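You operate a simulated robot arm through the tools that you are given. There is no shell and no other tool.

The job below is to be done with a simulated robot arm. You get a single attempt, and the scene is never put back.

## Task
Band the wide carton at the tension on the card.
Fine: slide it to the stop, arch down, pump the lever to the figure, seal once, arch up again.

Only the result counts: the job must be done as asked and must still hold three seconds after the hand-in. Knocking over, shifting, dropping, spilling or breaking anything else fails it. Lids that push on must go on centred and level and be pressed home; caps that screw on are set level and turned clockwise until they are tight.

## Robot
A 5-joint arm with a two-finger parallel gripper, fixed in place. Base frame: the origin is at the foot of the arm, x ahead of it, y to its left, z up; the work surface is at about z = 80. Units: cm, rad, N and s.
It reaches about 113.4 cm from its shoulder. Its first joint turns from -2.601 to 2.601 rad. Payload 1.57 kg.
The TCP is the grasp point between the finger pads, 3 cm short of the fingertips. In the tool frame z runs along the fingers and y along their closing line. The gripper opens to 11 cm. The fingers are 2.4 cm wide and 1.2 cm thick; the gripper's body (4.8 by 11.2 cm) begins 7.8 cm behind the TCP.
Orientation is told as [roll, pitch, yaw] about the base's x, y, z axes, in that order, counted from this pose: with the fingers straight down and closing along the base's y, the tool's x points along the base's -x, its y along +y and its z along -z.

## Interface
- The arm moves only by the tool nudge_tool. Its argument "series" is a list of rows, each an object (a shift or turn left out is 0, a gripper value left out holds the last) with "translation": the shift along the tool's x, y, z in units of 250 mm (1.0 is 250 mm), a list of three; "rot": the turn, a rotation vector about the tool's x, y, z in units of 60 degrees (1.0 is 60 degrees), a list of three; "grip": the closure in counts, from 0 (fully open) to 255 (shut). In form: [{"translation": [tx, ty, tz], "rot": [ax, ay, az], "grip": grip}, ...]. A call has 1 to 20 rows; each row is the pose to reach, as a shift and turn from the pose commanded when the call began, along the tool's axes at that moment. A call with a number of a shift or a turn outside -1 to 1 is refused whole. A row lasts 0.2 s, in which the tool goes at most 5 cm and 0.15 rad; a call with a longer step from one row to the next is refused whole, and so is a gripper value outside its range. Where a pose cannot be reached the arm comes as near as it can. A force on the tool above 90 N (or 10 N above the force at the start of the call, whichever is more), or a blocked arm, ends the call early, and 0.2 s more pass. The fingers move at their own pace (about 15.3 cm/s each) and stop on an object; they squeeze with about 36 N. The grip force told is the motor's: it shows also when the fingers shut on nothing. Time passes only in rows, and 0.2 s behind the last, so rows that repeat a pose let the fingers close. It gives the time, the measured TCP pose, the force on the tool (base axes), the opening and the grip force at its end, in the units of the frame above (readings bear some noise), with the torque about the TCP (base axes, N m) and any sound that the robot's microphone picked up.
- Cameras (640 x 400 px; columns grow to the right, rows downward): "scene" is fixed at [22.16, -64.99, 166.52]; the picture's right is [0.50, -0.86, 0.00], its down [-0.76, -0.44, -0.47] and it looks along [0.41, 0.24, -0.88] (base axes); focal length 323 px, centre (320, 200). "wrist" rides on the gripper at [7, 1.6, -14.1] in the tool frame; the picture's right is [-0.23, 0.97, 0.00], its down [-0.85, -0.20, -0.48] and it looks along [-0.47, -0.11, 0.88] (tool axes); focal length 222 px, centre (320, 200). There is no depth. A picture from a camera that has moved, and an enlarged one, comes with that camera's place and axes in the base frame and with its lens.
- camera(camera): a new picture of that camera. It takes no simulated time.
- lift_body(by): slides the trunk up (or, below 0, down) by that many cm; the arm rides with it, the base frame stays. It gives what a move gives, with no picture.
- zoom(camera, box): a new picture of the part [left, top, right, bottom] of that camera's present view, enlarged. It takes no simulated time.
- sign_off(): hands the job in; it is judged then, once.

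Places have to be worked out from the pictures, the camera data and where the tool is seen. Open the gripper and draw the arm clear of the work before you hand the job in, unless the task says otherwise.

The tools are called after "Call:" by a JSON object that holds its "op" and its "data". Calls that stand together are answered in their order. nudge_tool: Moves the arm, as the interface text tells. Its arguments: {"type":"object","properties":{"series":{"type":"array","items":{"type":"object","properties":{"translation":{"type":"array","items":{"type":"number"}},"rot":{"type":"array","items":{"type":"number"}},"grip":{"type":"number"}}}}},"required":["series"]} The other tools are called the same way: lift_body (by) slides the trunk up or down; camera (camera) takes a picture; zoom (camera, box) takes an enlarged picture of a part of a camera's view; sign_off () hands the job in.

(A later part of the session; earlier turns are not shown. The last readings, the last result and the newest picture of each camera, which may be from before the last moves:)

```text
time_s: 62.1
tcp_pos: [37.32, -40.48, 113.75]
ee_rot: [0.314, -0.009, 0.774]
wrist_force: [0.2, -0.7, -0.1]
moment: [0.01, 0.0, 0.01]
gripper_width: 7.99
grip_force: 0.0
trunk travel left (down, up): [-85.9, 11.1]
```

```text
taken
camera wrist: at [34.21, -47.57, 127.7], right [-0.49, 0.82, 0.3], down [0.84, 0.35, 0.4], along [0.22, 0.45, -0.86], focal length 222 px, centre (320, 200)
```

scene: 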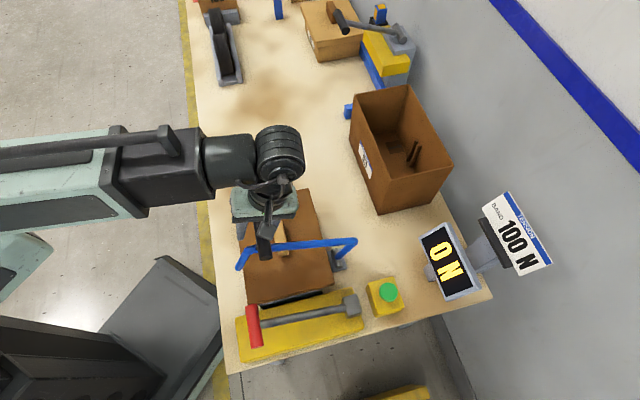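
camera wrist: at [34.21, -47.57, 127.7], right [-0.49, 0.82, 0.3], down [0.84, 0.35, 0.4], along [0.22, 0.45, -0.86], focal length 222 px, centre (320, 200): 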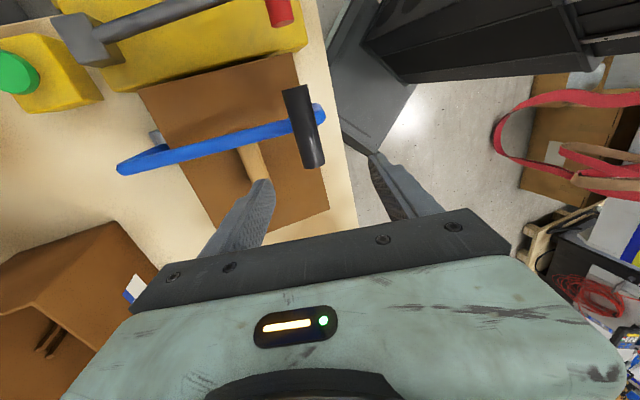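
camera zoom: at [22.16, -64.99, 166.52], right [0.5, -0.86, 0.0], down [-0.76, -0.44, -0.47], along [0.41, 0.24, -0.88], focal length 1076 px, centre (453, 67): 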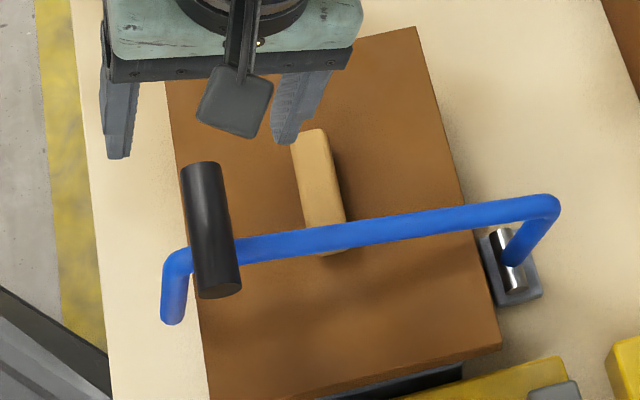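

The arch stays where left. I zoom on the crossbar/knob crossing from both cameras.

Call:
{"op": "zoom", "data": {"camera": "wrist", "box": [180, 80, 340, 180]}}

Call:
{"op": "zoom", "data": {"camera": "scene", "box": [250, 210, 310, 265]}}

Call:
{"op": "zoom", "data": {"camera": "wrist", "box": [100, 60, 260, 180]}}

```text
4.00 times, centred on (260, 130) of wrist
camera zoom: at [34.21, -47.57, 127.7], right [-0.49, 0.82, 0.3], down [0.84, 0.35, 0.4], along [0.22, 0.45, -0.86], focal length 888 px, centre (560, 480)
```

zoom: 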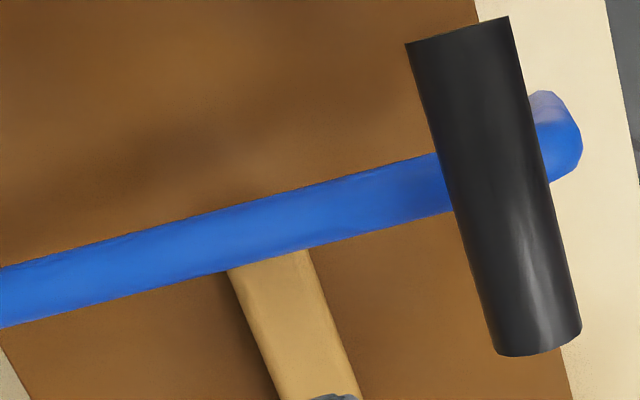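

```text
7.27 times, centred on (280, 238) of scene
camera zoom: at [22.16, -64.99, 166.52], right [0.5, -0.86, 0.0], down [-0.76, -0.44, -0.47], along [0.41, 0.24, -0.88], focal length 2348 px, centre (611, -73)
```

zoom: 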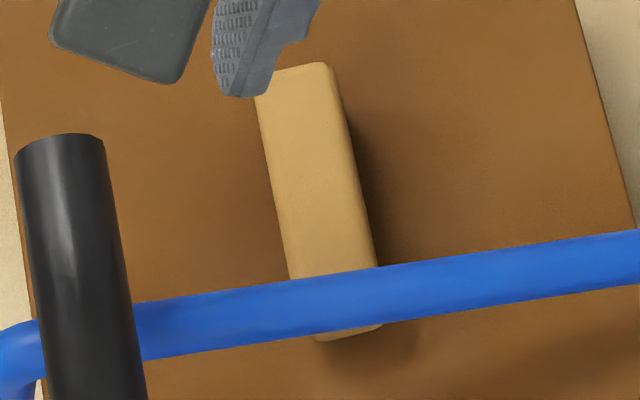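

```text
3.33 times, centred on (180, 120) of wrist
camera zoom: at [34.21, -47.57, 127.7], right [-0.49, 0.82, 0.3], down [0.84, 0.35, 0.4], along [0.22, 0.45, -0.86], focal length 740 px, centre (787, 467)
```

zoom: 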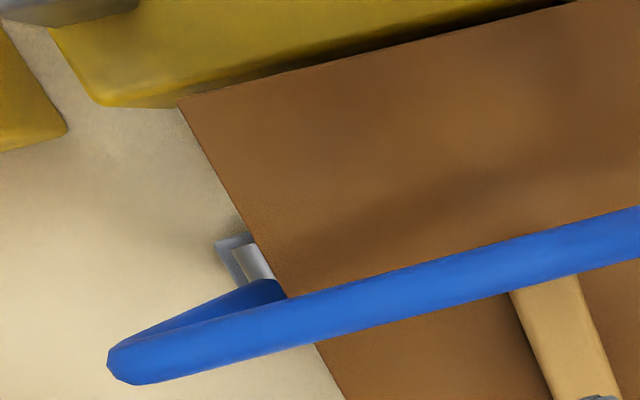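

The crossbar is still ~1–1.5 cm above the knob and ~15° from down. I'll straighten the tool, close the fingers, and position above the crossbar at w≈56 (between handle and knob) to press it down with the trunk.

Call:
{"op": "nudge_tool", "data": {"series": [{"translation": [0.03, -0.01, -0.004], "rot": [0.1, 0.003, 0], "grip": 120}, {"translation": [0.06, -0.02, -0.008], "rot": [0.2, 0.006, 0], "grip": 200}, {"translation": [0.0997, -0.037, -0.012], "rot": [0.3, 0.0096, 0], "grip": 255}, {"translation": [0.0997, -0.037, -0.012], "rot": [0.3, 0.0096, 0], "grip": 255}]}}

Call:
{"op": "camera", "data": {"camera": "wrist"}}

Call:
{"op": "zoom", "data": {"camera": "scene", "box": [200, 180, 360, 300]}}

```text
time_s: 63.1
tcp_pos: [36.12, -43.09, 112.55]
ee_rot: [-0.001, -0.001, 0.775]
wrist_force: [0.5, 0.1, 0.1]
moment: [0.01, 0.0, -0.02]
gripper_width: 0.02
grip_force: 21.1
out of reach, approached as far as the arm can: row 1, 2, 3, 4
trunk travel left (down, up): [-85.9, 11.1]
```

```text
taken
camera wrist: at [30.04, -46.79, 126.79], right [-0.52, 0.85, 0.0], down [0.75, 0.46, 0.48], along [0.41, 0.25, -0.88], focal length 222 px, centre (320, 200)
```

wrist: 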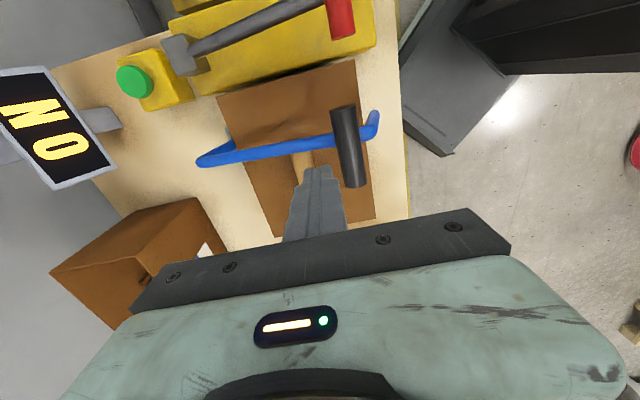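

```text
3.33 times, centred on (280, 240) of scene
camera zoom: at [22.16, -64.99, 166.52], right [0.5, -0.86, 0.0], down [-0.76, -0.44, -0.47], along [0.41, 0.24, -0.88], focal length 1076 px, centre (453, 67)
```

zoom: 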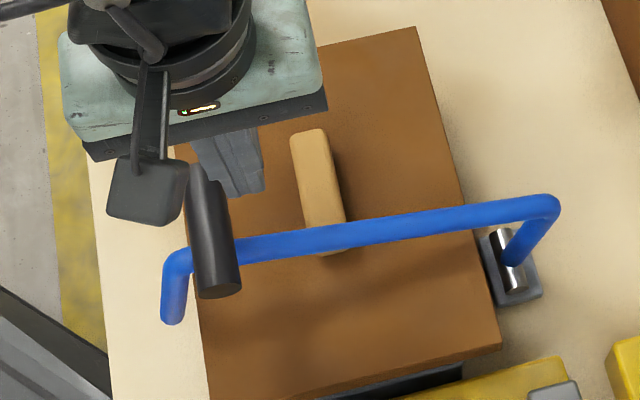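

Positioned above the crossbar. Lower 9 cm to just above it, then look.

Call:
{"op": "lift_body", "data": {"by": -9}}

Call:
{"op": "camera", "data": {"camera": "wrist"}}

Call:
{"op": "zoom", "data": {"camera": "scene", "box": [200, 180, 360, 300]}}

```text
time_s: 64.4
tcp_pos: [36.07, -42.95, 103.48]
ee_rot: [0.0, 0.0, 0.775]
wrist_force: [-0.2, 0.0, -0.1]
moment: [-0.02, -0.03, 0.04]
gripper_width: 0.0
grip_force: 20.9
trunk travel left (down, up): [-76.9, 20.1]
```

```text
taken
camera wrist: at [30.05, -46.77, 117.8], right [-0.52, 0.85, 0.0], down [0.75, 0.46, 0.48], along [0.41, 0.25, -0.88], focal length 222 px, centre (320, 200)
```

wrist: 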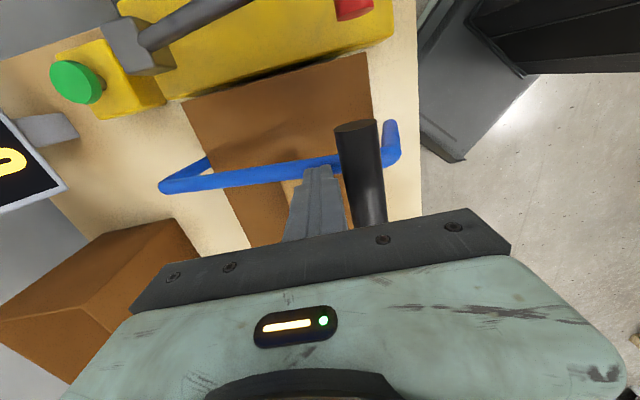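

```text
3.33 times, centred on (280, 240) of scene
camera zoom: at [22.16, -64.99, 166.52], right [0.5, -0.86, 0.0], down [-0.76, -0.44, -0.47], along [0.41, 0.24, -0.88], focal length 1076 px, centre (453, 67)
```

zoom: 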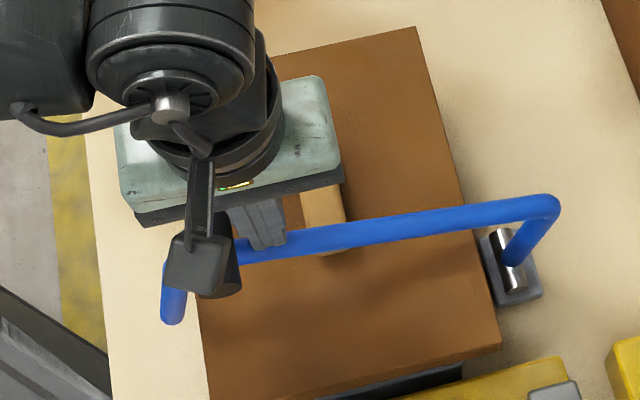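

The fingertips are right above the crossbar. I lower 1.2 cm and read the force.

Call:
{"op": "lift_body", "data": {"by": -1.2}}

Call:
{"op": "zoom", "data": {"camera": "scene", "box": [200, 180, 360, 300]}}

```text
time_s: 65.0
tcp_pos: [36.15, -42.96, 102.43]
ee_rot: [0.0, 0.0, 0.774]
wrist_force: [-1.1, -0.8, 0.5]
moment: [0.03, 0.01, -0.04]
gripper_width: 0.0
grip_force: 21.5
trunk travel left (down, up): [-75.7, 21.3]
```

```text
3.33 times, centred on (280, 240) of scene
camera zoom: at [22.16, -64.99, 166.52], right [0.5, -0.86, 0.0], down [-0.76, -0.44, -0.47], along [0.41, 0.24, -0.88], focal length 1076 px, centre (453, 67)
```

zoom: 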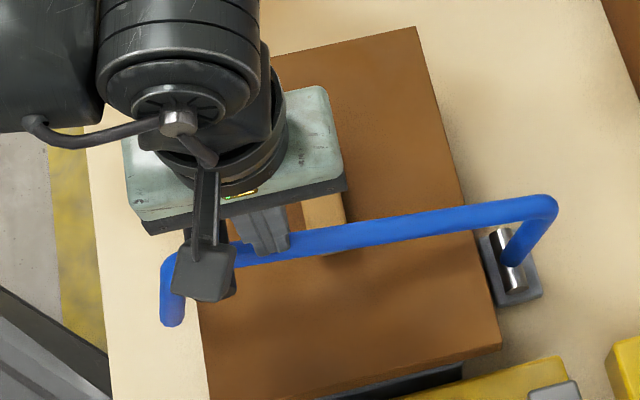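

Little force so far; continue 1 cm.

Call:
{"op": "lift_body", "data": {"by": -1}}

Call:
{"op": "zoom", "data": {"camera": "scene", "box": [200, 180, 360, 300]}}

Call:
{"op": "camera", "data": {"camera": "wrist"}}

```text
time_s: 65.5
tcp_pos: [36.12, -43.05, 101.3]
ee_rot: [-0.001, 0.001, 0.776]
wrist_force: [-0.3, 0.6, 0.2]
moment: [0.04, -0.03, 0.0]
gripper_width: 0.0
grip_force: 21.7
trunk travel left (down, up): [-74.7, 22.3]
```

```text
3.33 times, centred on (280, 240) of scene
camera zoom: at [22.16, -64.99, 166.52], right [0.5, -0.86, 0.0], down [-0.76, -0.44, -0.47], along [0.41, 0.24, -0.88], focal length 1076 px, centre (453, 67)
```

zoom: 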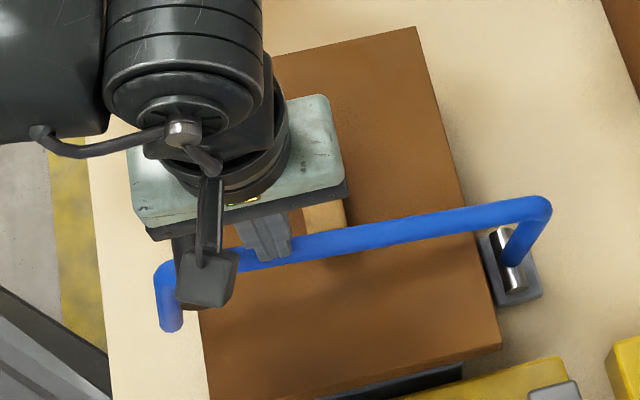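

```text
taken
camera wrist: at [30.07, -46.79, 115.57], right [-0.52, 0.85, 0.0], down [0.75, 0.46, 0.48], along [0.41, 0.25, -0.88], focal length 222 px, centre (320, 200)
```

wrist: 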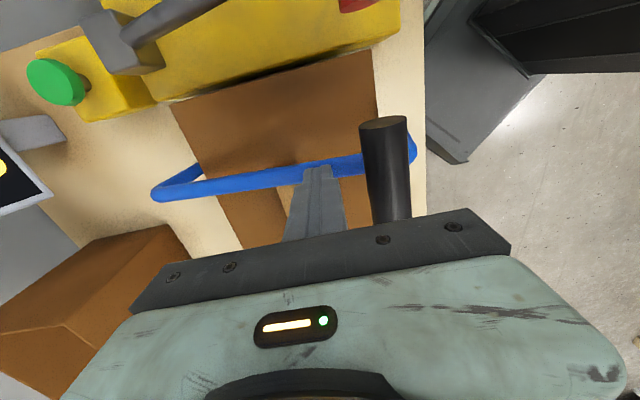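

The arch is rotating down under the fingertips with negligible force. Continue in 1 cm steps.

Call:
{"op": "lift_body", "data": {"by": -1}}

Call:
{"op": "zoom", "data": {"camera": "scene", "box": [200, 180, 360, 300]}}

```text
time_s: 66.1
tcp_pos: [36.18, -43.02, 100.33]
ee_rot: [-0.002, 0.0, 0.776]
wrist_force: [-1.3, -0.1, -0.5]
moment: [0.01, -0.01, -0.02]
gripper_width: 0.0
grip_force: 21.8
trunk travel left (down, up): [-73.7, 23.3]
```

```text
3.33 times, centred on (280, 240) of scene
camera zoom: at [22.16, -64.99, 166.52], right [0.5, -0.86, 0.0], down [-0.76, -0.44, -0.47], along [0.41, 0.24, -0.88], focal length 1076 px, centre (453, 67)
```

zoom: 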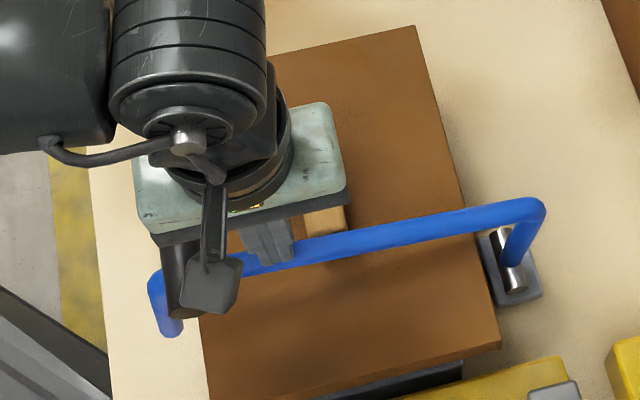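

Still smooth. Continue 0.8 cm.

Call:
{"op": "lift_body", "data": {"by": -0.8}}

Call:
{"op": "zoom", "data": {"camera": "scene", "box": [200, 180, 360, 300]}}

```text
time_s: 66.7
tcp_pos: [36.1, -43.09, 99.55]
ee_rot: [-0.002, 0.0, 0.775]
wrist_force: [-0.1, -0.4, 0.6]
moment: [-0.03, 0.02, -0.01]
gripper_width: 0.01
grip_force: 21.5
trunk travel left (down, up): [-72.9, 24.1]
```

```text
3.33 times, centred on (280, 240) of scene
camera zoom: at [22.16, -64.99, 166.52], right [0.5, -0.86, 0.0], down [-0.76, -0.44, -0.47], along [0.41, 0.24, -0.88], focal length 1076 px, centre (453, 67)
```

zoom: 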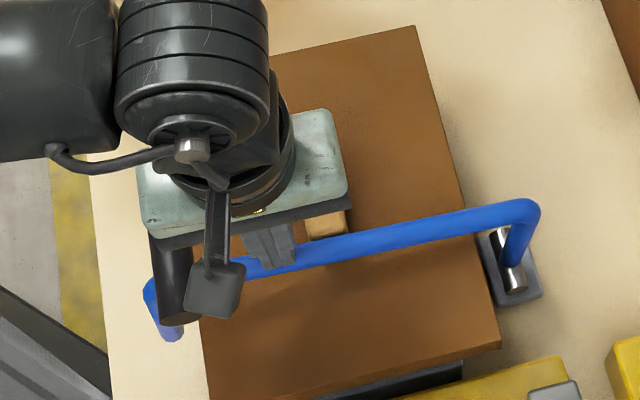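

No resistance. Continue 0.8 cm.

Call:
{"op": "lift_body", "data": {"by": -0.8}}

Call:
{"op": "zoom", "data": {"camera": "scene", "box": [200, 180, 360, 300]}}

```text
time_s: 67.3
tcp_pos: [36.12, -42.99, 98.85]
ee_rot: [-0.001, -0.001, 0.775]
wrist_force: [-0.5, 1.0, -0.2]
moment: [-0.01, -0.03, 0.02]
gripper_width: 0.0
grip_force: 20.5
trunk travel left (down, up): [-72.1, 24.9]
```

```text
3.33 times, centred on (280, 240) of scene
camera zoom: at [22.16, -64.99, 166.52], right [0.5, -0.86, 0.0], down [-0.76, -0.44, -0.47], along [0.41, 0.24, -0.88], focal length 1076 px, centre (453, 67)
```

zoom: 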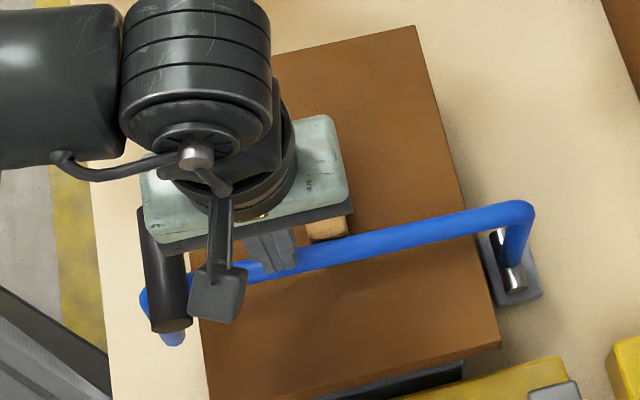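

Continue 0.7 cm more.

Call:
{"op": "lift_body", "data": {"by": -0.7}}

Call:
{"op": "zoom", "data": {"camera": "scene", "box": [200, 180, 360, 300]}}

Call:
{"op": "camera", "data": {"camera": "wrist"}}

```text
time_s: 67.8
tcp_pos: [36.25, -43.05, 98.14]
ee_rot: [-0.001, -0.001, 0.777]
wrist_force: [0.3, 1.2, -0.4]
moment: [-0.01, -0.02, 0.03]
gripper_width: 0.01
grip_force: 21.3
trunk travel left (down, up): [-71.4, 25.6]
```

```text
3.33 times, centred on (280, 240) of scene
camera zoom: at [22.16, -64.99, 166.52], right [0.5, -0.86, 0.0], down [-0.76, -0.44, -0.47], along [0.41, 0.24, -0.88], focal length 1076 px, centre (453, 67)
```

zoom: 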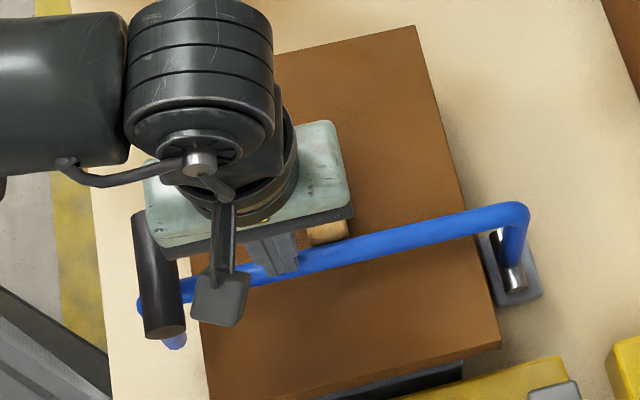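

```text
taken
camera wrist: at [30.08, -46.8, 112.27], right [-0.52, 0.85, 0.0], down [0.75, 0.46, 0.48], along [0.41, 0.25, -0.88], focal length 222 px, centre (320, 200)
```

wrist: 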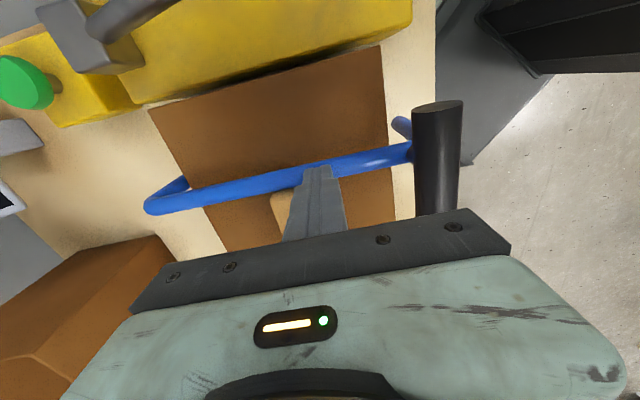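

Nearly horizontal. Continue 0.5 cm, watching for the end stop.

Call:
{"op": "lift_body", "data": {"by": -0.5}}

Call:
{"op": "zoom", "data": {"camera": "scene", "box": [200, 180, 360, 300]}}

```text
time_s: 68.4
tcp_pos: [36.09, -42.96, 97.54]
ee_rot: [-0.003, 0.0, 0.775]
wrist_force: [-1.0, 0.4, 0.6]
moment: [-0.03, 0.05, -0.01]
gripper_width: 0.0
grip_force: 21.0
trunk travel left (down, up): [-70.9, 26.1]
```

```text
3.33 times, centred on (280, 240) of scene
camera zoom: at [22.16, -64.99, 166.52], right [0.5, -0.86, 0.0], down [-0.76, -0.44, -0.47], along [0.41, 0.24, -0.88], focal length 1076 px, centre (453, 67)
```

zoom: 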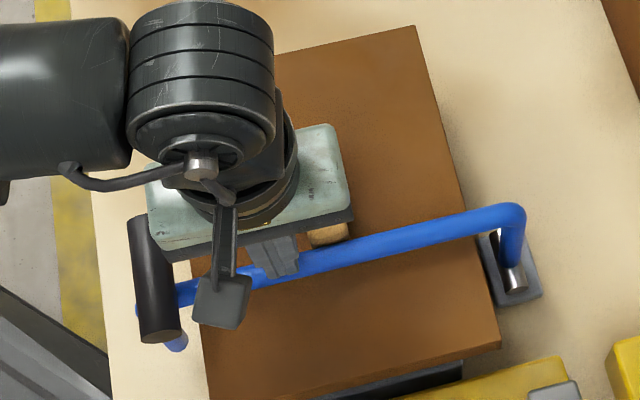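

Leg 1 is about 2° from vertical. Another 0.4 cm.

Call:
{"op": "lift_body", "data": {"by": -0.4}}

Call:
{"op": "zoom", "data": {"camera": "scene", "box": [200, 180, 360, 300]}}

```text
time_s: 68.9
tcp_pos: [36.1, -43.0, 97.51]
ee_rot: [-0.009, 0.002, 0.776]
wrist_force: [-0.2, 1.6, 48.8]
moment: [0.07, 0.13, 0.16]
gripper_width: 0.0
grip_force: 20.9
trunk travel left (down, up): [-70.7, 26.3]
stopped: the force on the tool passed its limit at 93 N (the readings are from after the stop); the commanded pose is now the measured one
```

```text
3.33 times, centred on (280, 240) of scene
camera zoom: at [22.16, -64.99, 166.52], right [0.5, -0.86, 0.0], down [-0.76, -0.44, -0.47], along [0.41, 0.24, -0.88], focal length 1076 px, centre (453, 67)
```

zoom: 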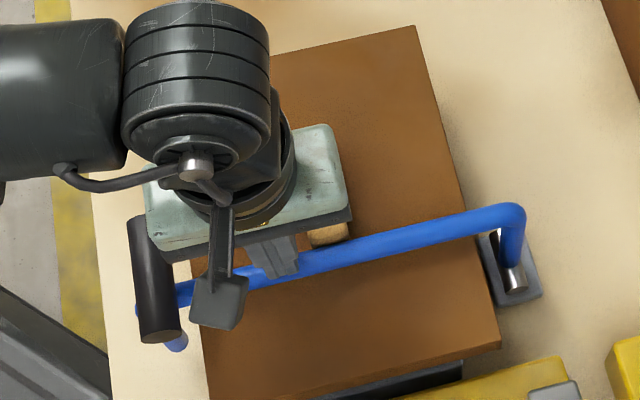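

The arch met its end stop (force spike), so it is fully down. I raise off at once and inspect carton and arch.

Call:
{"op": "lift_body", "data": {"by": 3}}

Call:
{"op": "lift_body", "data": {"by": 17}}

Call:
{"op": "camera", "data": {"camera": "scene"}}

Call:
{"op": "camera", "data": {"camera": "wrist"}}

Call:
{"op": "zoom", "data": {"camera": "scene", "box": [220, 180, 380, 320]}}

```text
time_s: 69.7
tcp_pos: [36.27, -43.2, 100.41]
ee_rot: [-0.008, 0.0, 0.774]
wrist_force: [-0.9, -0.1, -0.4]
moment: [0.0, 0.01, 0.0]
gripper_width: 0.0
grip_force: 21.5
trunk travel left (down, up): [-73.7, 23.3]
```

```text
time_s: 71.6
tcp_pos: [36.22, -43.21, 117.34]
ee_rot: [-0.007, 0.0, 0.775]
wrist_force: [-0.4, 0.8, 0.1]
moment: [0.03, -0.01, 0.0]
gripper_width: 0.01
grip_force: 21.2
trunk travel left (down, up): [-90.7, 6.3]
```

```text
taken
```

scene: 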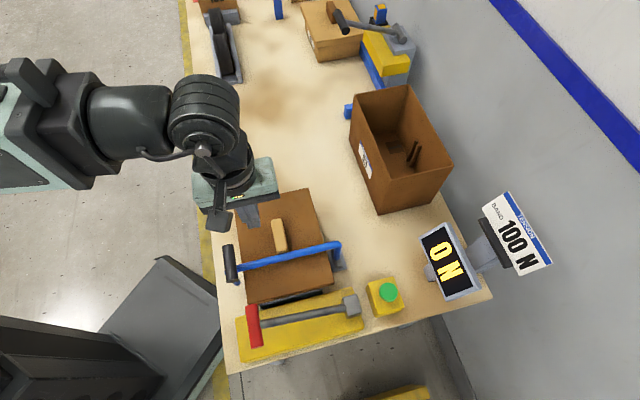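

```text
taken
camera wrist: at [30.15, -46.89, 131.56], right [-0.52, 0.85, -0.01], down [0.75, 0.46, 0.48], along [0.41, 0.24, -0.88], focal length 222 px, centre (320, 200)
```

wrist: 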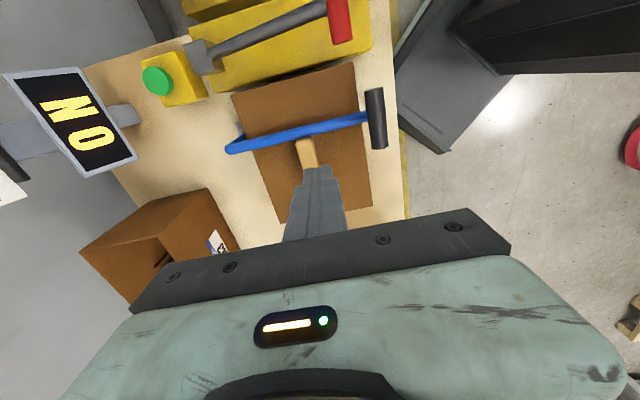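

```text
2.86 times, centred on (300, 250) of scene
camera zoom: at [22.16, -64.99, 166.52], right [0.5, -0.86, 0.0], down [-0.76, -0.44, -0.47], along [0.41, 0.24, -0.88], focal length 922 px, centre (377, 57)
```

zoom: 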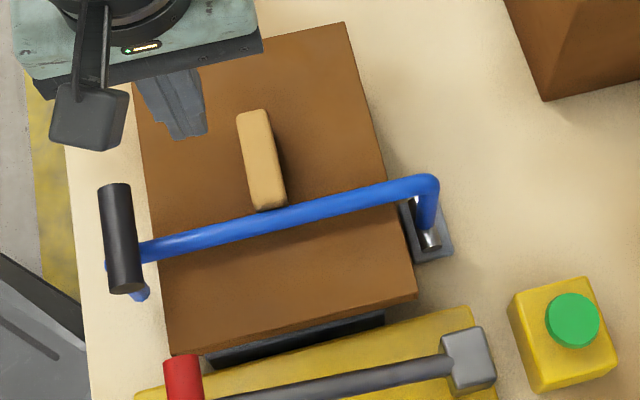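

The arch is fully down just in front of the knob and stays. I check at high zoom that the carton did not leave the stop.

Call:
{"op": "zoom", "data": {"camera": "scene", "box": [312, 266, 344, 286]}}

Call:
{"op": "zoom", "data": {"camera": "scene", "box": [240, 280, 280, 305]}}

Call:
{"op": "zoom", "data": {"camera": "wrist", "box": [200, 50, 420, 188]}}

```text
16.00 times, centred on (328, 276) of scene
camera zoom: at [22.16, -64.99, 166.52], right [0.5, -0.86, 0.0], down [-0.76, -0.44, -0.47], along [0.41, 0.24, -0.88], focal length 5164 px, centre (192, -1016)
```

zoom: 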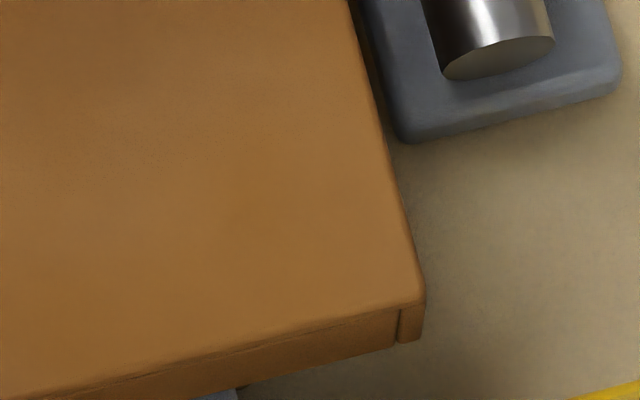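

```text
16.00 times, centred on (260, 292) of scene
camera zoom: at [22.16, -64.99, 166.52], right [0.5, -0.86, 0.0], down [-0.76, -0.44, -0.47], along [0.41, 0.24, -0.88], focal length 5164 px, centre (1280, -1280)
```

zoom: 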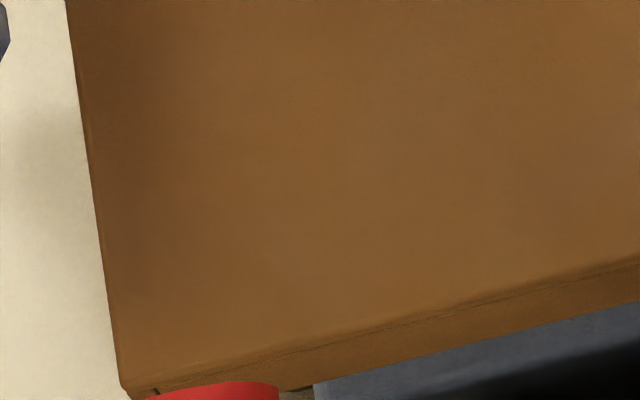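

```text
2.90 times, centred on (310, 119) of wrist
camera zoom: at [30.15, -46.89, 131.56], right [-0.52, 0.85, -0.01], down [0.75, 0.46, 0.48], along [0.41, 0.24, -0.88], focal length 644 px, centre (349, 435)
```

zoom: 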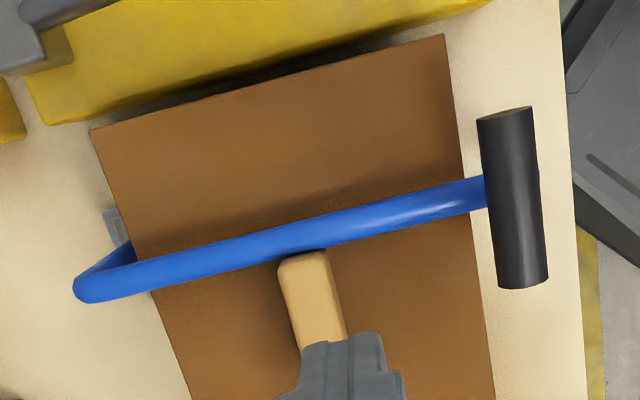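

I compare with the same view taken right after the last placement.

Call:
{"op": "zoom", "data": {"camera": "scene", "box": [220, 220, 380, 340]}}

Call:
{"op": "zoom", "data": {"camera": "scene", "box": [200, 200, 360, 300]}}

```text
3.33 times, centred on (300, 280) of scene
camera zoom: at [22.16, -64.99, 166.52], right [0.5, -0.86, 0.0], down [-0.76, -0.44, -0.47], along [0.41, 0.24, -0.88], focal length 1076 px, centre (387, -67)
```

zoom: 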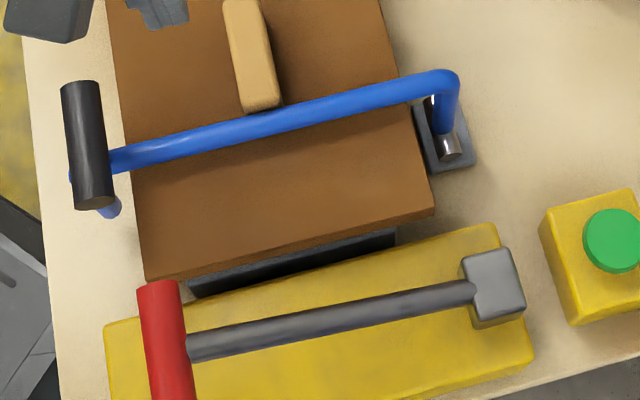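

```text
4.00 times, centred on (280, 250) of scene
camera zoom: at [22.16, -64.99, 166.52], right [0.5, -0.86, 0.0], down [-0.76, -0.44, -0.47], along [0.41, 0.24, -0.88], focal length 1291 px, centre (480, 0)
```

zoom: 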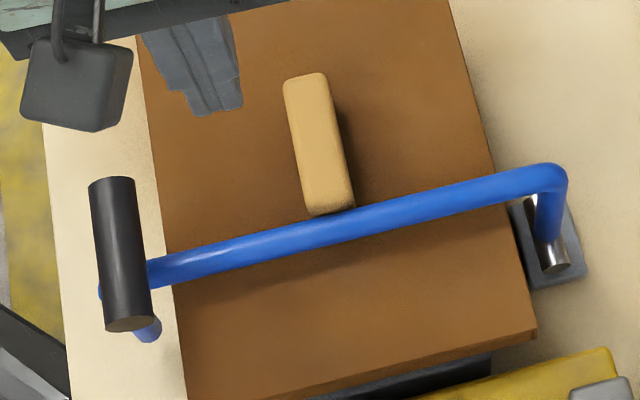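

The carton is unchanged within about 1–2 mm of its seated position. Next the pump lever: I measure the red handle and pivot from the wrist camera and the scene.

Call:
{"op": "zoom", "data": {"camera": "wrist", "box": [140, 0, 380, 110]}}

Call:
{"op": "zoom", "data": {"camera": "scene", "box": [230, 280, 380, 365]}}

```text
2.67 times, centred on (260, 55) of wrist
camera zoom: at [30.15, -46.89, 131.56], right [-0.52, 0.85, -0.01], down [0.75, 0.46, 0.48], along [0.41, 0.24, -0.88], focal length 592 px, centre (480, 587)
```

zoom: 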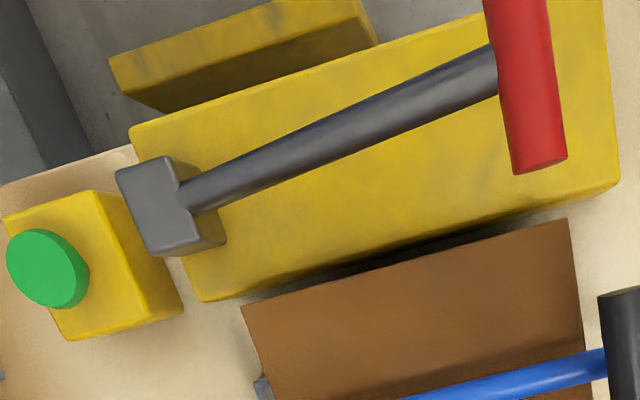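

```text
4.27 times, centred on (305, 322) of scene
camera zoom: at [22.16, -64.99, 166.52], right [0.5, -0.86, 0.0], down [-0.76, -0.44, -0.47], along [0.41, 0.24, -0.88], focal length 1377 px, centre (384, -323)
```

zoom: 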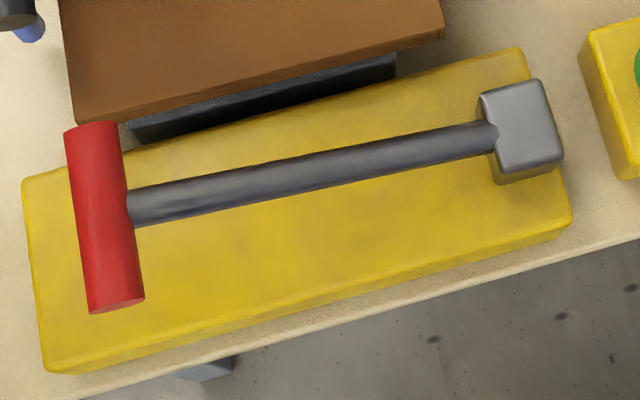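

The red handle sits at about (22.9,-49.2,97) with the lever raised ~15° from a pivot near (36,-63,92). I'll move over the lever shaft near its outer end (s≈−18.3, w≈55) and spin so the fingers close across the shaft.

Call:
{"op": "nudge_tool", "data": {"series": [{"translation": [0.08, 0.007, 0], "rot": [-0.0067, 0, 0.14], "grip": 255}, {"translation": [0.16, 0.014, 0], "rot": [-0.0067, 0, 0.28]}, {"translation": [0.24, 0.02, 0], "rot": [-0.0067, 0, 0.42]}, {"translation": [0.32, 0.027, 0], "rot": [-0.0067, 0, 0.56]}, {"translation": [0.4, 0.034, 0], "rot": [-0.0067, 0, 0.7]}, {"translation": [0.48, 0.04, 0], "rot": [-0.0067, 0, 0.84]}, {"translation": [0.554, 0.046, 0], "rot": [-0.0067, 0, 0.98]}]}}

Call:
{"op": "nudge_tool", "data": {"series": [{"rot": [0, 0, 0.14], "grip": 255}, {"rot": [0, 0, 0.28]}, {"rot": [0, 0, 0.42]}, {"rot": [0, 0, 0.52]}]}}

Call:
{"op": "camera", "data": {"camera": "wrist"}}

Call:
{"op": "camera", "data": {"camera": "scene"}}

```text
time_s: 73.2
tcp_pos: [25.64, -52.13, 117.27]
ee_rot: [0.003, -0.001, -0.252]
wrist_force: [-0.1, 0.2, -0.5]
moment: [0.02, 0.0, 0.0]
gripper_width: 0.0
grip_force: 21.1
trunk travel left (down, up): [-90.7, 6.3]
```

```text
time_s: 74.2
tcp_pos: [25.61, -52.12, 117.31]
ee_rot: [0.004, -0.002, -0.797]
wrist_force: [-0.5, 0.0, 0.0]
moment: [0.02, 0.01, 0.0]
gripper_width: 0.0
grip_force: 21.3
trunk travel left (down, up): [-90.7, 6.3]
```

```text
taken
camera wrist: at [21.88, -45.99, 131.57], right [0.86, 0.52, 0.0], down [0.45, -0.75, 0.48], along [0.25, -0.41, -0.88], focal length 222 px, centre (320, 200)
```

wrist: 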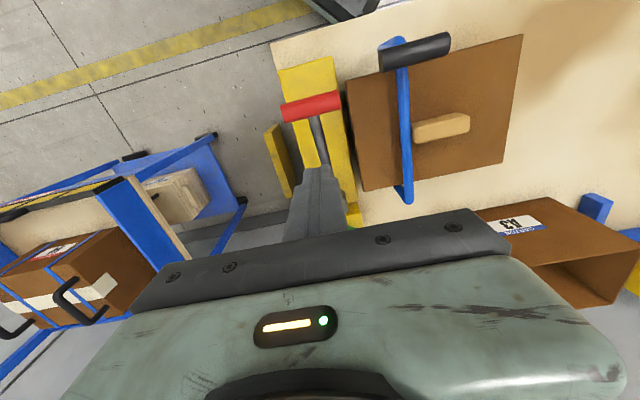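

```text
taken
```

scene: 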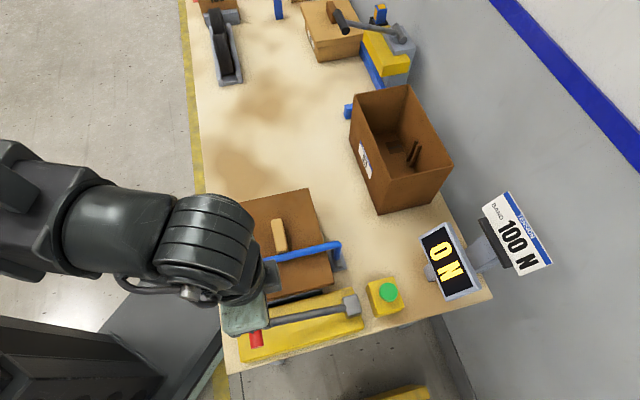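

This view is nearly straight down on the handle; I zoom to fix its position relative to the fingers.

Call:
{"op": "zoom", "data": {"camera": "wrist", "box": [240, 60, 400, 160]}}

Call:
{"op": "zoom", "data": {"camera": "wrist", "box": [240, 120, 400, 220]}}

```text
4.00 times, centred on (320, 110) of wrist
camera zoom: at [21.88, -45.99, 131.57], right [0.86, 0.52, 0.0], down [0.45, -0.75, 0.48], along [0.25, -0.41, -0.88], focal length 888 px, centre (320, 560)
```

zoom: 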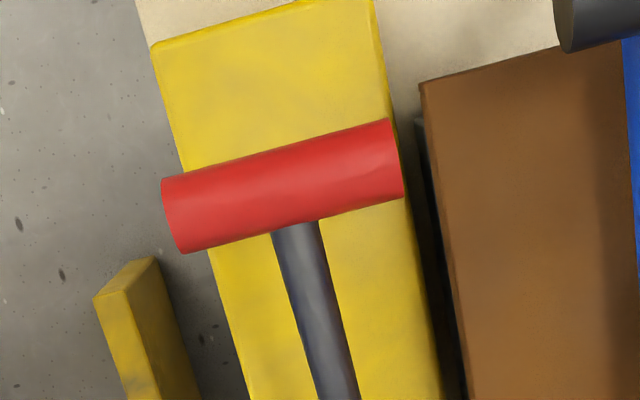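

```text
4.00 times, centred on (320, 170) of wrist
camera zoom: at [21.88, -45.99, 131.57], right [0.86, 0.52, 0.0], down [0.45, -0.75, 0.48], along [0.25, -0.41, -0.88], focal length 888 px, centre (320, 320)
```

zoom: 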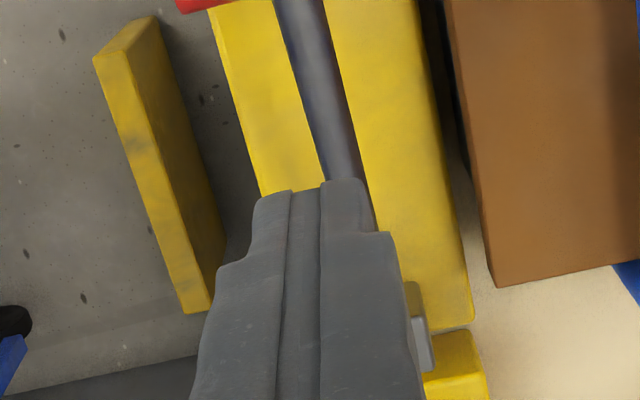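

The shaft runs at s≈−18.6; I align to it and lower the closed fingers to just above it (TCP ≈100.5).

Call:
{"op": "nudge_tool", "data": {"series": [{"translation": [0, -0.014, 0], "rot": [0, 0, 0], "grip": 255}, {"translation": [0, -0.014, 0], "grip": 255}]}}

Call:
{"op": "lift_body", "data": {"by": -16.5}}

Call:
{"op": "camera", "data": {"camera": "scene"}}

Call:
{"op": "camera", "data": {"camera": "wrist"}}

```text
time_s: 74.8
tcp_pos: [25.26, -52.38, 117.36]
ee_rot: [0.003, -0.002, -0.797]
wrist_force: [1.0, -1.0, 0.3]
moment: [0.0, 0.01, 0.0]
gripper_width: 0.01
grip_force: 21.7
trunk travel left (down, up): [-90.7, 6.3]
```

```text
time_s: 76.7
tcp_pos: [25.44, -52.29, 100.9]
ee_rot: [0.004, -0.001, -0.796]
wrist_force: [0.1, 0.4, 1.3]
moment: [0.0, 0.02, -0.02]
gripper_width: 0.03
grip_force: 21.6
trunk travel left (down, up): [-74.2, 22.8]
```

```text
taken
```

scene: 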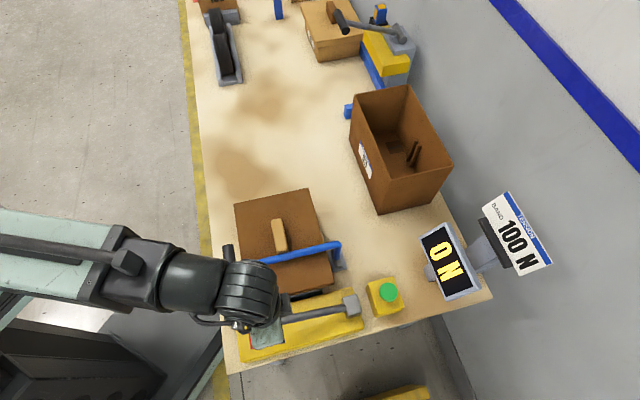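

```text
taken
camera wrist: at [21.62, -46.24, 115.07], right [0.85, 0.52, 0.0], down [0.45, -0.75, 0.48], along [0.25, -0.41, -0.88], focal length 222 px, centre (320, 200)
```

wrist: 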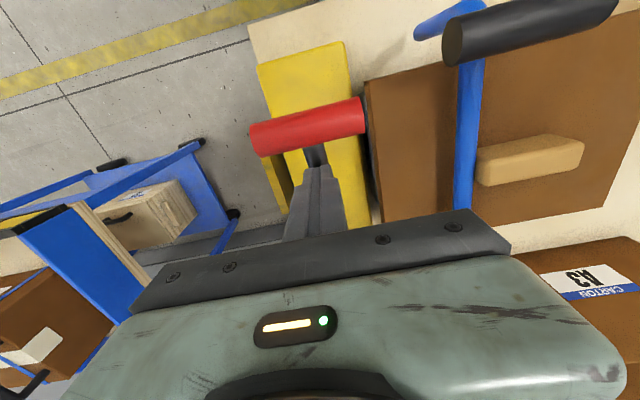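

Fingers are right above the shaft by the handle. Lower 1 cm to find contact.

Call:
{"op": "lift_body", "data": {"by": -1}}

Call:
{"op": "lift_body", "data": {"by": -1}}

Call:
{"op": "camera", "data": {"camera": "wrist"}}

Call:
{"op": "zoom", "data": {"camera": "scene", "box": [220, 240, 500, 370]}}

```text
time_s: 77.3
tcp_pos: [25.29, -52.25, 99.85]
ee_rot: [0.004, -0.002, -0.796]
wrist_force: [0.8, -0.7, 0.6]
moment: [-0.01, 0.02, 0.01]
gripper_width: 0.02
grip_force: 21.6
trunk travel left (down, up): [-73.2, 23.8]
```

```text
time_s: 77.8
tcp_pos: [25.36, -52.3, 98.8]
ee_rot: [0.002, -0.002, -0.796]
wrist_force: [-0.8, -0.3, 1.1]
moment: [-0.02, 0.0, -0.02]
gripper_width: 0.02
grip_force: 21.1
trunk travel left (down, up): [-72.2, 24.8]
```

```text
taken
camera wrist: at [21.62, -46.24, 113.06], right [0.85, 0.52, 0.0], down [0.45, -0.75, 0.48], along [0.25, -0.41, -0.88], focal length 222 px, centre (320, 200)
```

wrist: 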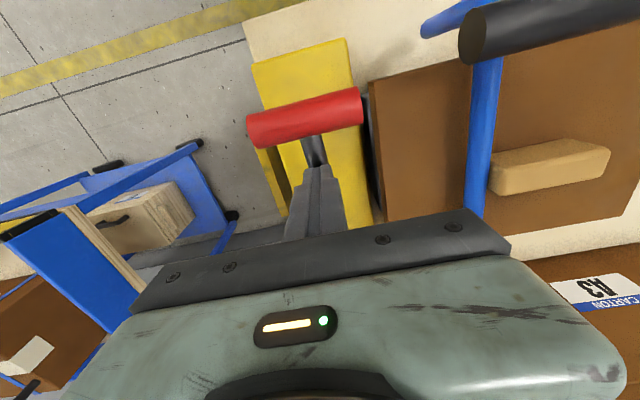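

```text
2.29 times, centred on (360, 305) of scene
camera zoom: at [22.16, -64.99, 166.52], right [0.5, -0.86, 0.0], down [-0.76, -0.44, -0.47], along [0.41, 0.24, -0.88], focal length 738 px, centre (229, -40)
```

zoom: 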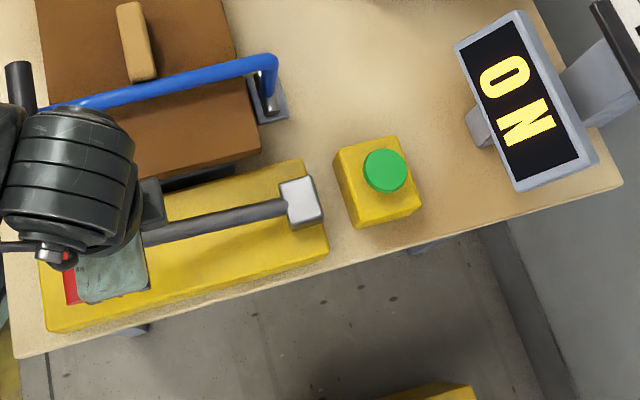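

Little force yet; continue lowering in steps, watching the display.

Call:
{"op": "lift_body", "data": {"by": -1}}

Call:
{"op": "lift_body", "data": {"by": -1}}

Call:
{"op": "camera", "data": {"camera": "wrist"}}

Call:
{"op": "zoom", "data": {"camera": "scene", "box": [220, 240, 500, 370]}}

```text
time_s: 78.4
tcp_pos: [25.47, -52.32, 97.86]
ee_rot: [0.002, -0.002, -0.796]
wrist_force: [0.4, -0.7, 2.7]
moment: [0.01, 0.0, -0.07]
gripper_width: 0.02
grip_force: 21.0
trunk travel left (down, up): [-71.2, 25.8]
```

```text
time_s: 79.0
tcp_pos: [25.34, -52.28, 96.75]
ee_rot: [0.004, -0.003, -0.795]
wrist_force: [-0.1, 0.2, 1.7]
moment: [0.02, 0.04, 0.0]
gripper_width: 0.0
grip_force: 21.2
trunk travel left (down, up): [-70.2, 26.8]
```

```text
taken
camera wrist: at [21.61, -46.22, 111.07], right [0.85, 0.52, 0.0], down [0.45, -0.75, 0.48], along [0.25, -0.41, -0.88], focal length 222 px, centre (320, 200)
```

wrist: 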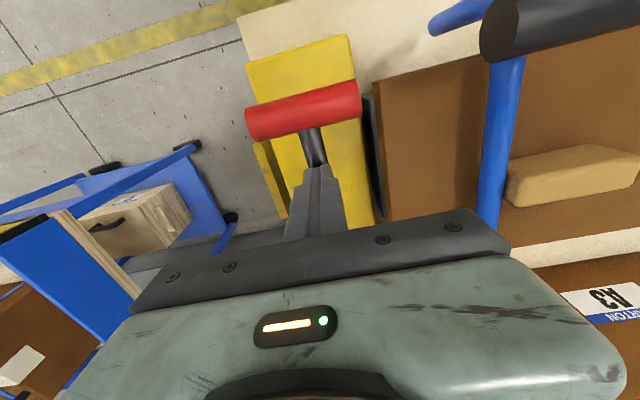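

```text
2.29 times, centred on (360, 305) of scene
camera zoom: at [22.16, -64.99, 166.52], right [0.5, -0.86, 0.0], down [-0.76, -0.44, -0.47], along [0.41, 0.24, -0.88], focal length 738 px, centre (229, -40)
```

zoom: 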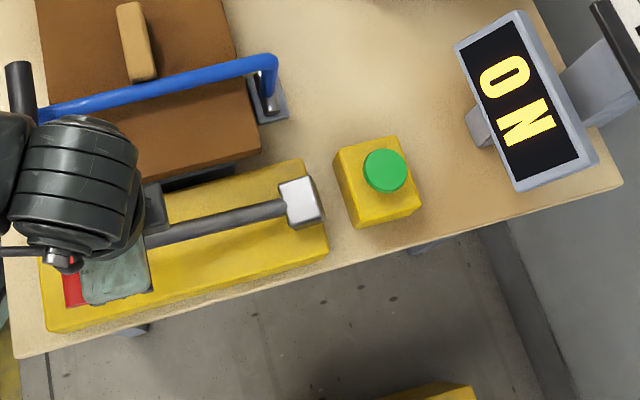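

The handle is moving down with ~2 N. Continue pressing in 1.5 cm steps.

Call:
{"op": "lift_body", "data": {"by": -1.5}}

Call:
{"op": "lift_body", "data": {"by": -1.5}}

Call:
{"op": "camera", "data": {"camera": "wrist"}}

Call:
{"op": "zoom", "data": {"camera": "scene", "box": [220, 240, 500, 370]}}

```text
time_s: 79.6
tcp_pos: [25.23, -52.22, 95.4]
ee_rot: [0.002, -0.001, -0.795]
wrist_force: [-1.1, -0.2, 2.2]
moment: [0.02, 0.03, -0.01]
gripper_width: 0.0
grip_force: 21.4
trunk travel left (down, up): [-68.7, 28.3]
```

```text
time_s: 80.3
tcp_pos: [25.3, -52.18, 93.85]
ee_rot: [0.004, -0.002, -0.796]
wrist_force: [-1.5, 0.8, 3.1]
moment: [0.06, 0.0, 0.01]
gripper_width: 0.0
grip_force: 21.3
trunk travel left (down, up): [-67.2, 29.8]
```

```text
taken
camera wrist: at [21.59, -46.2, 108.08], right [0.85, 0.52, 0.0], down [0.45, -0.75, 0.48], along [0.25, -0.41, -0.88], focal length 222 px, centre (320, 200)
```

wrist: 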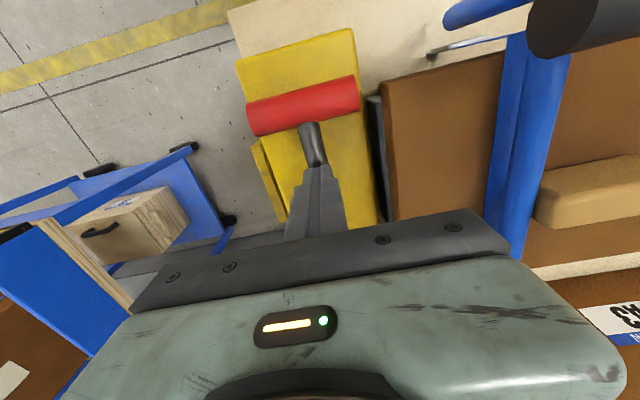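

```text
2.29 times, centred on (360, 305) of scene
camera zoom: at [22.16, -64.99, 166.52], right [0.5, -0.86, 0.0], down [-0.76, -0.44, -0.47], along [0.41, 0.24, -0.88], focal length 738 px, centre (229, -40)
```

zoom: 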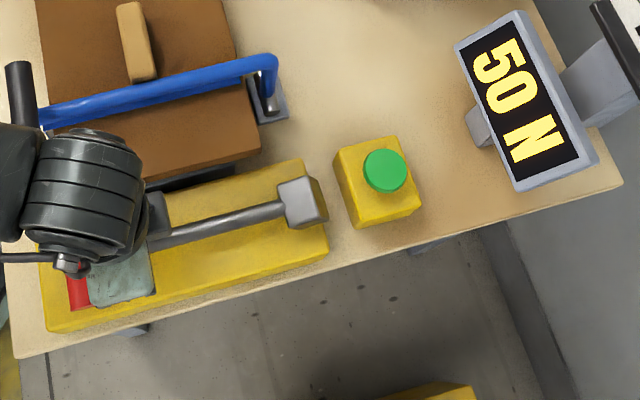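

The display jumped to 50 N on this down-stroke. I raise to see whether the lever springs back and the value holds.

Call:
{"op": "lift_body", "data": {"by": 3}}

Call:
{"op": "camera", "data": {"camera": "wrist"}}

Call:
{"op": "zoom", "data": {"camera": "scene", "box": [220, 240, 500, 370]}}

```text
time_s: 81.0
tcp_pos: [25.36, -52.25, 96.89]
ee_rot: [0.002, -0.002, -0.797]
wrist_force: [0.2, -0.3, 2.5]
moment: [0.04, 0.02, 0.04]
gripper_width: 0.01
grip_force: 21.9
trunk travel left (down, up): [-70.2, 26.8]
```

```text
taken
camera wrist: at [21.61, -46.22, 111.08], right [0.85, 0.52, 0.0], down [0.45, -0.75, 0.48], along [0.25, -0.41, -0.88], focal length 222 px, centre (320, 200)
```

wrist: 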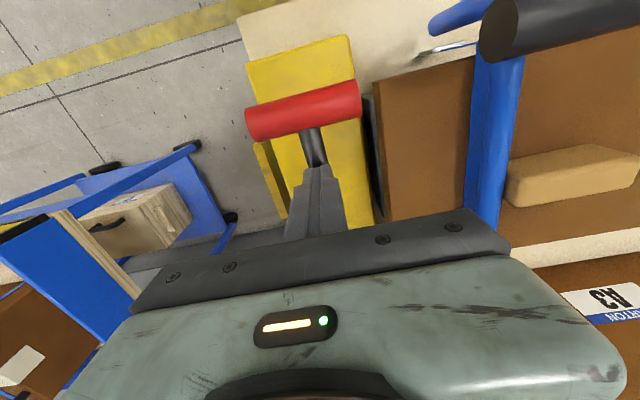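

```text
2.29 times, centred on (360, 305) of scene
camera zoom: at [22.16, -64.99, 166.52], right [0.5, -0.86, 0.0], down [-0.76, -0.44, -0.47], along [0.41, 0.24, -0.88], focal length 738 px, centre (229, -40)
```

zoom: 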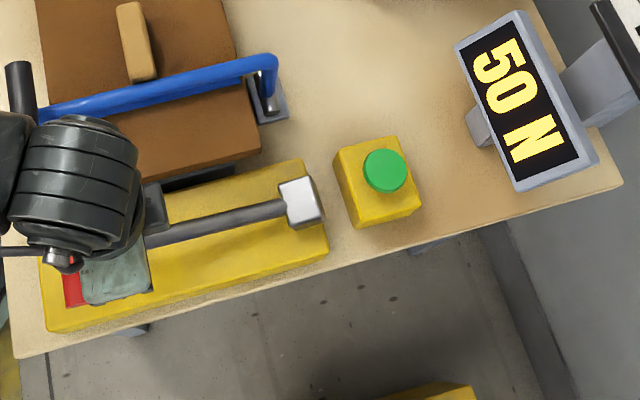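

The lever springs back and 50 N holds, so it is 50 N per full stroke. I raise to the top so the lever resets fully.

Call:
{"op": "lift_body", "data": {"by": 4.5}}

Call:
{"op": "camera", "data": {"camera": "wrist"}}

Call:
{"op": "zoom", "data": {"camera": "scene", "box": [220, 240, 500, 370]}}

```text
time_s: 81.9
tcp_pos: [25.3, -52.3, 101.39]
ee_rot: [0.002, 0.001, -0.795]
wrist_force: [-0.8, -0.6, -0.8]
moment: [-0.01, -0.03, -0.02]
gripper_width: 0.0
grip_force: 20.9
trunk travel left (down, up): [-74.7, 22.3]
```

```text
taken
camera wrist: at [21.61, -46.23, 115.57], right [0.85, 0.52, 0.0], down [0.46, -0.75, 0.48], along [0.25, -0.41, -0.88], focal length 222 px, centre (320, 200)
```

wrist: 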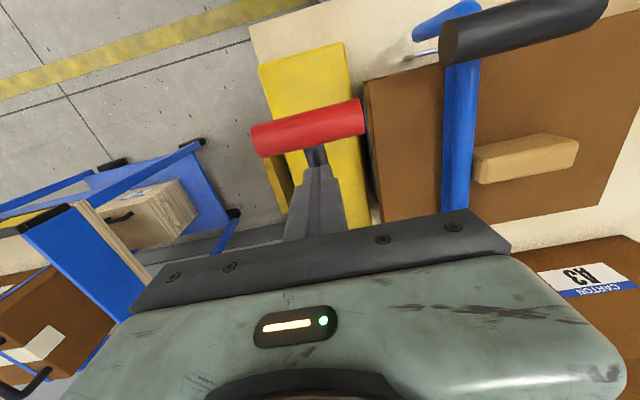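

```text
2.29 times, centred on (360, 305) of scene
camera zoom: at [22.16, -64.99, 166.52], right [0.5, -0.86, 0.0], down [-0.76, -0.44, -0.47], along [0.41, 0.24, -0.88], focal length 738 px, centre (229, -40)
```

zoom: 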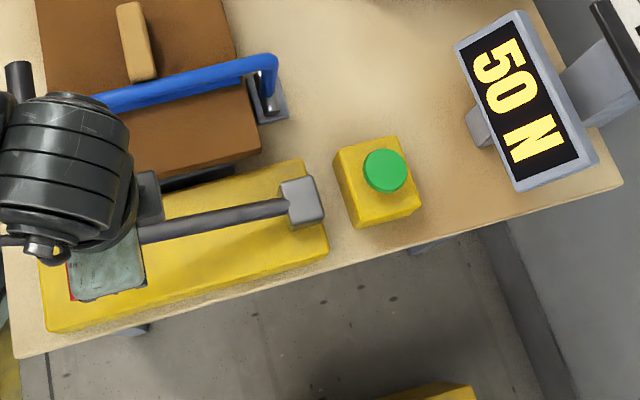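

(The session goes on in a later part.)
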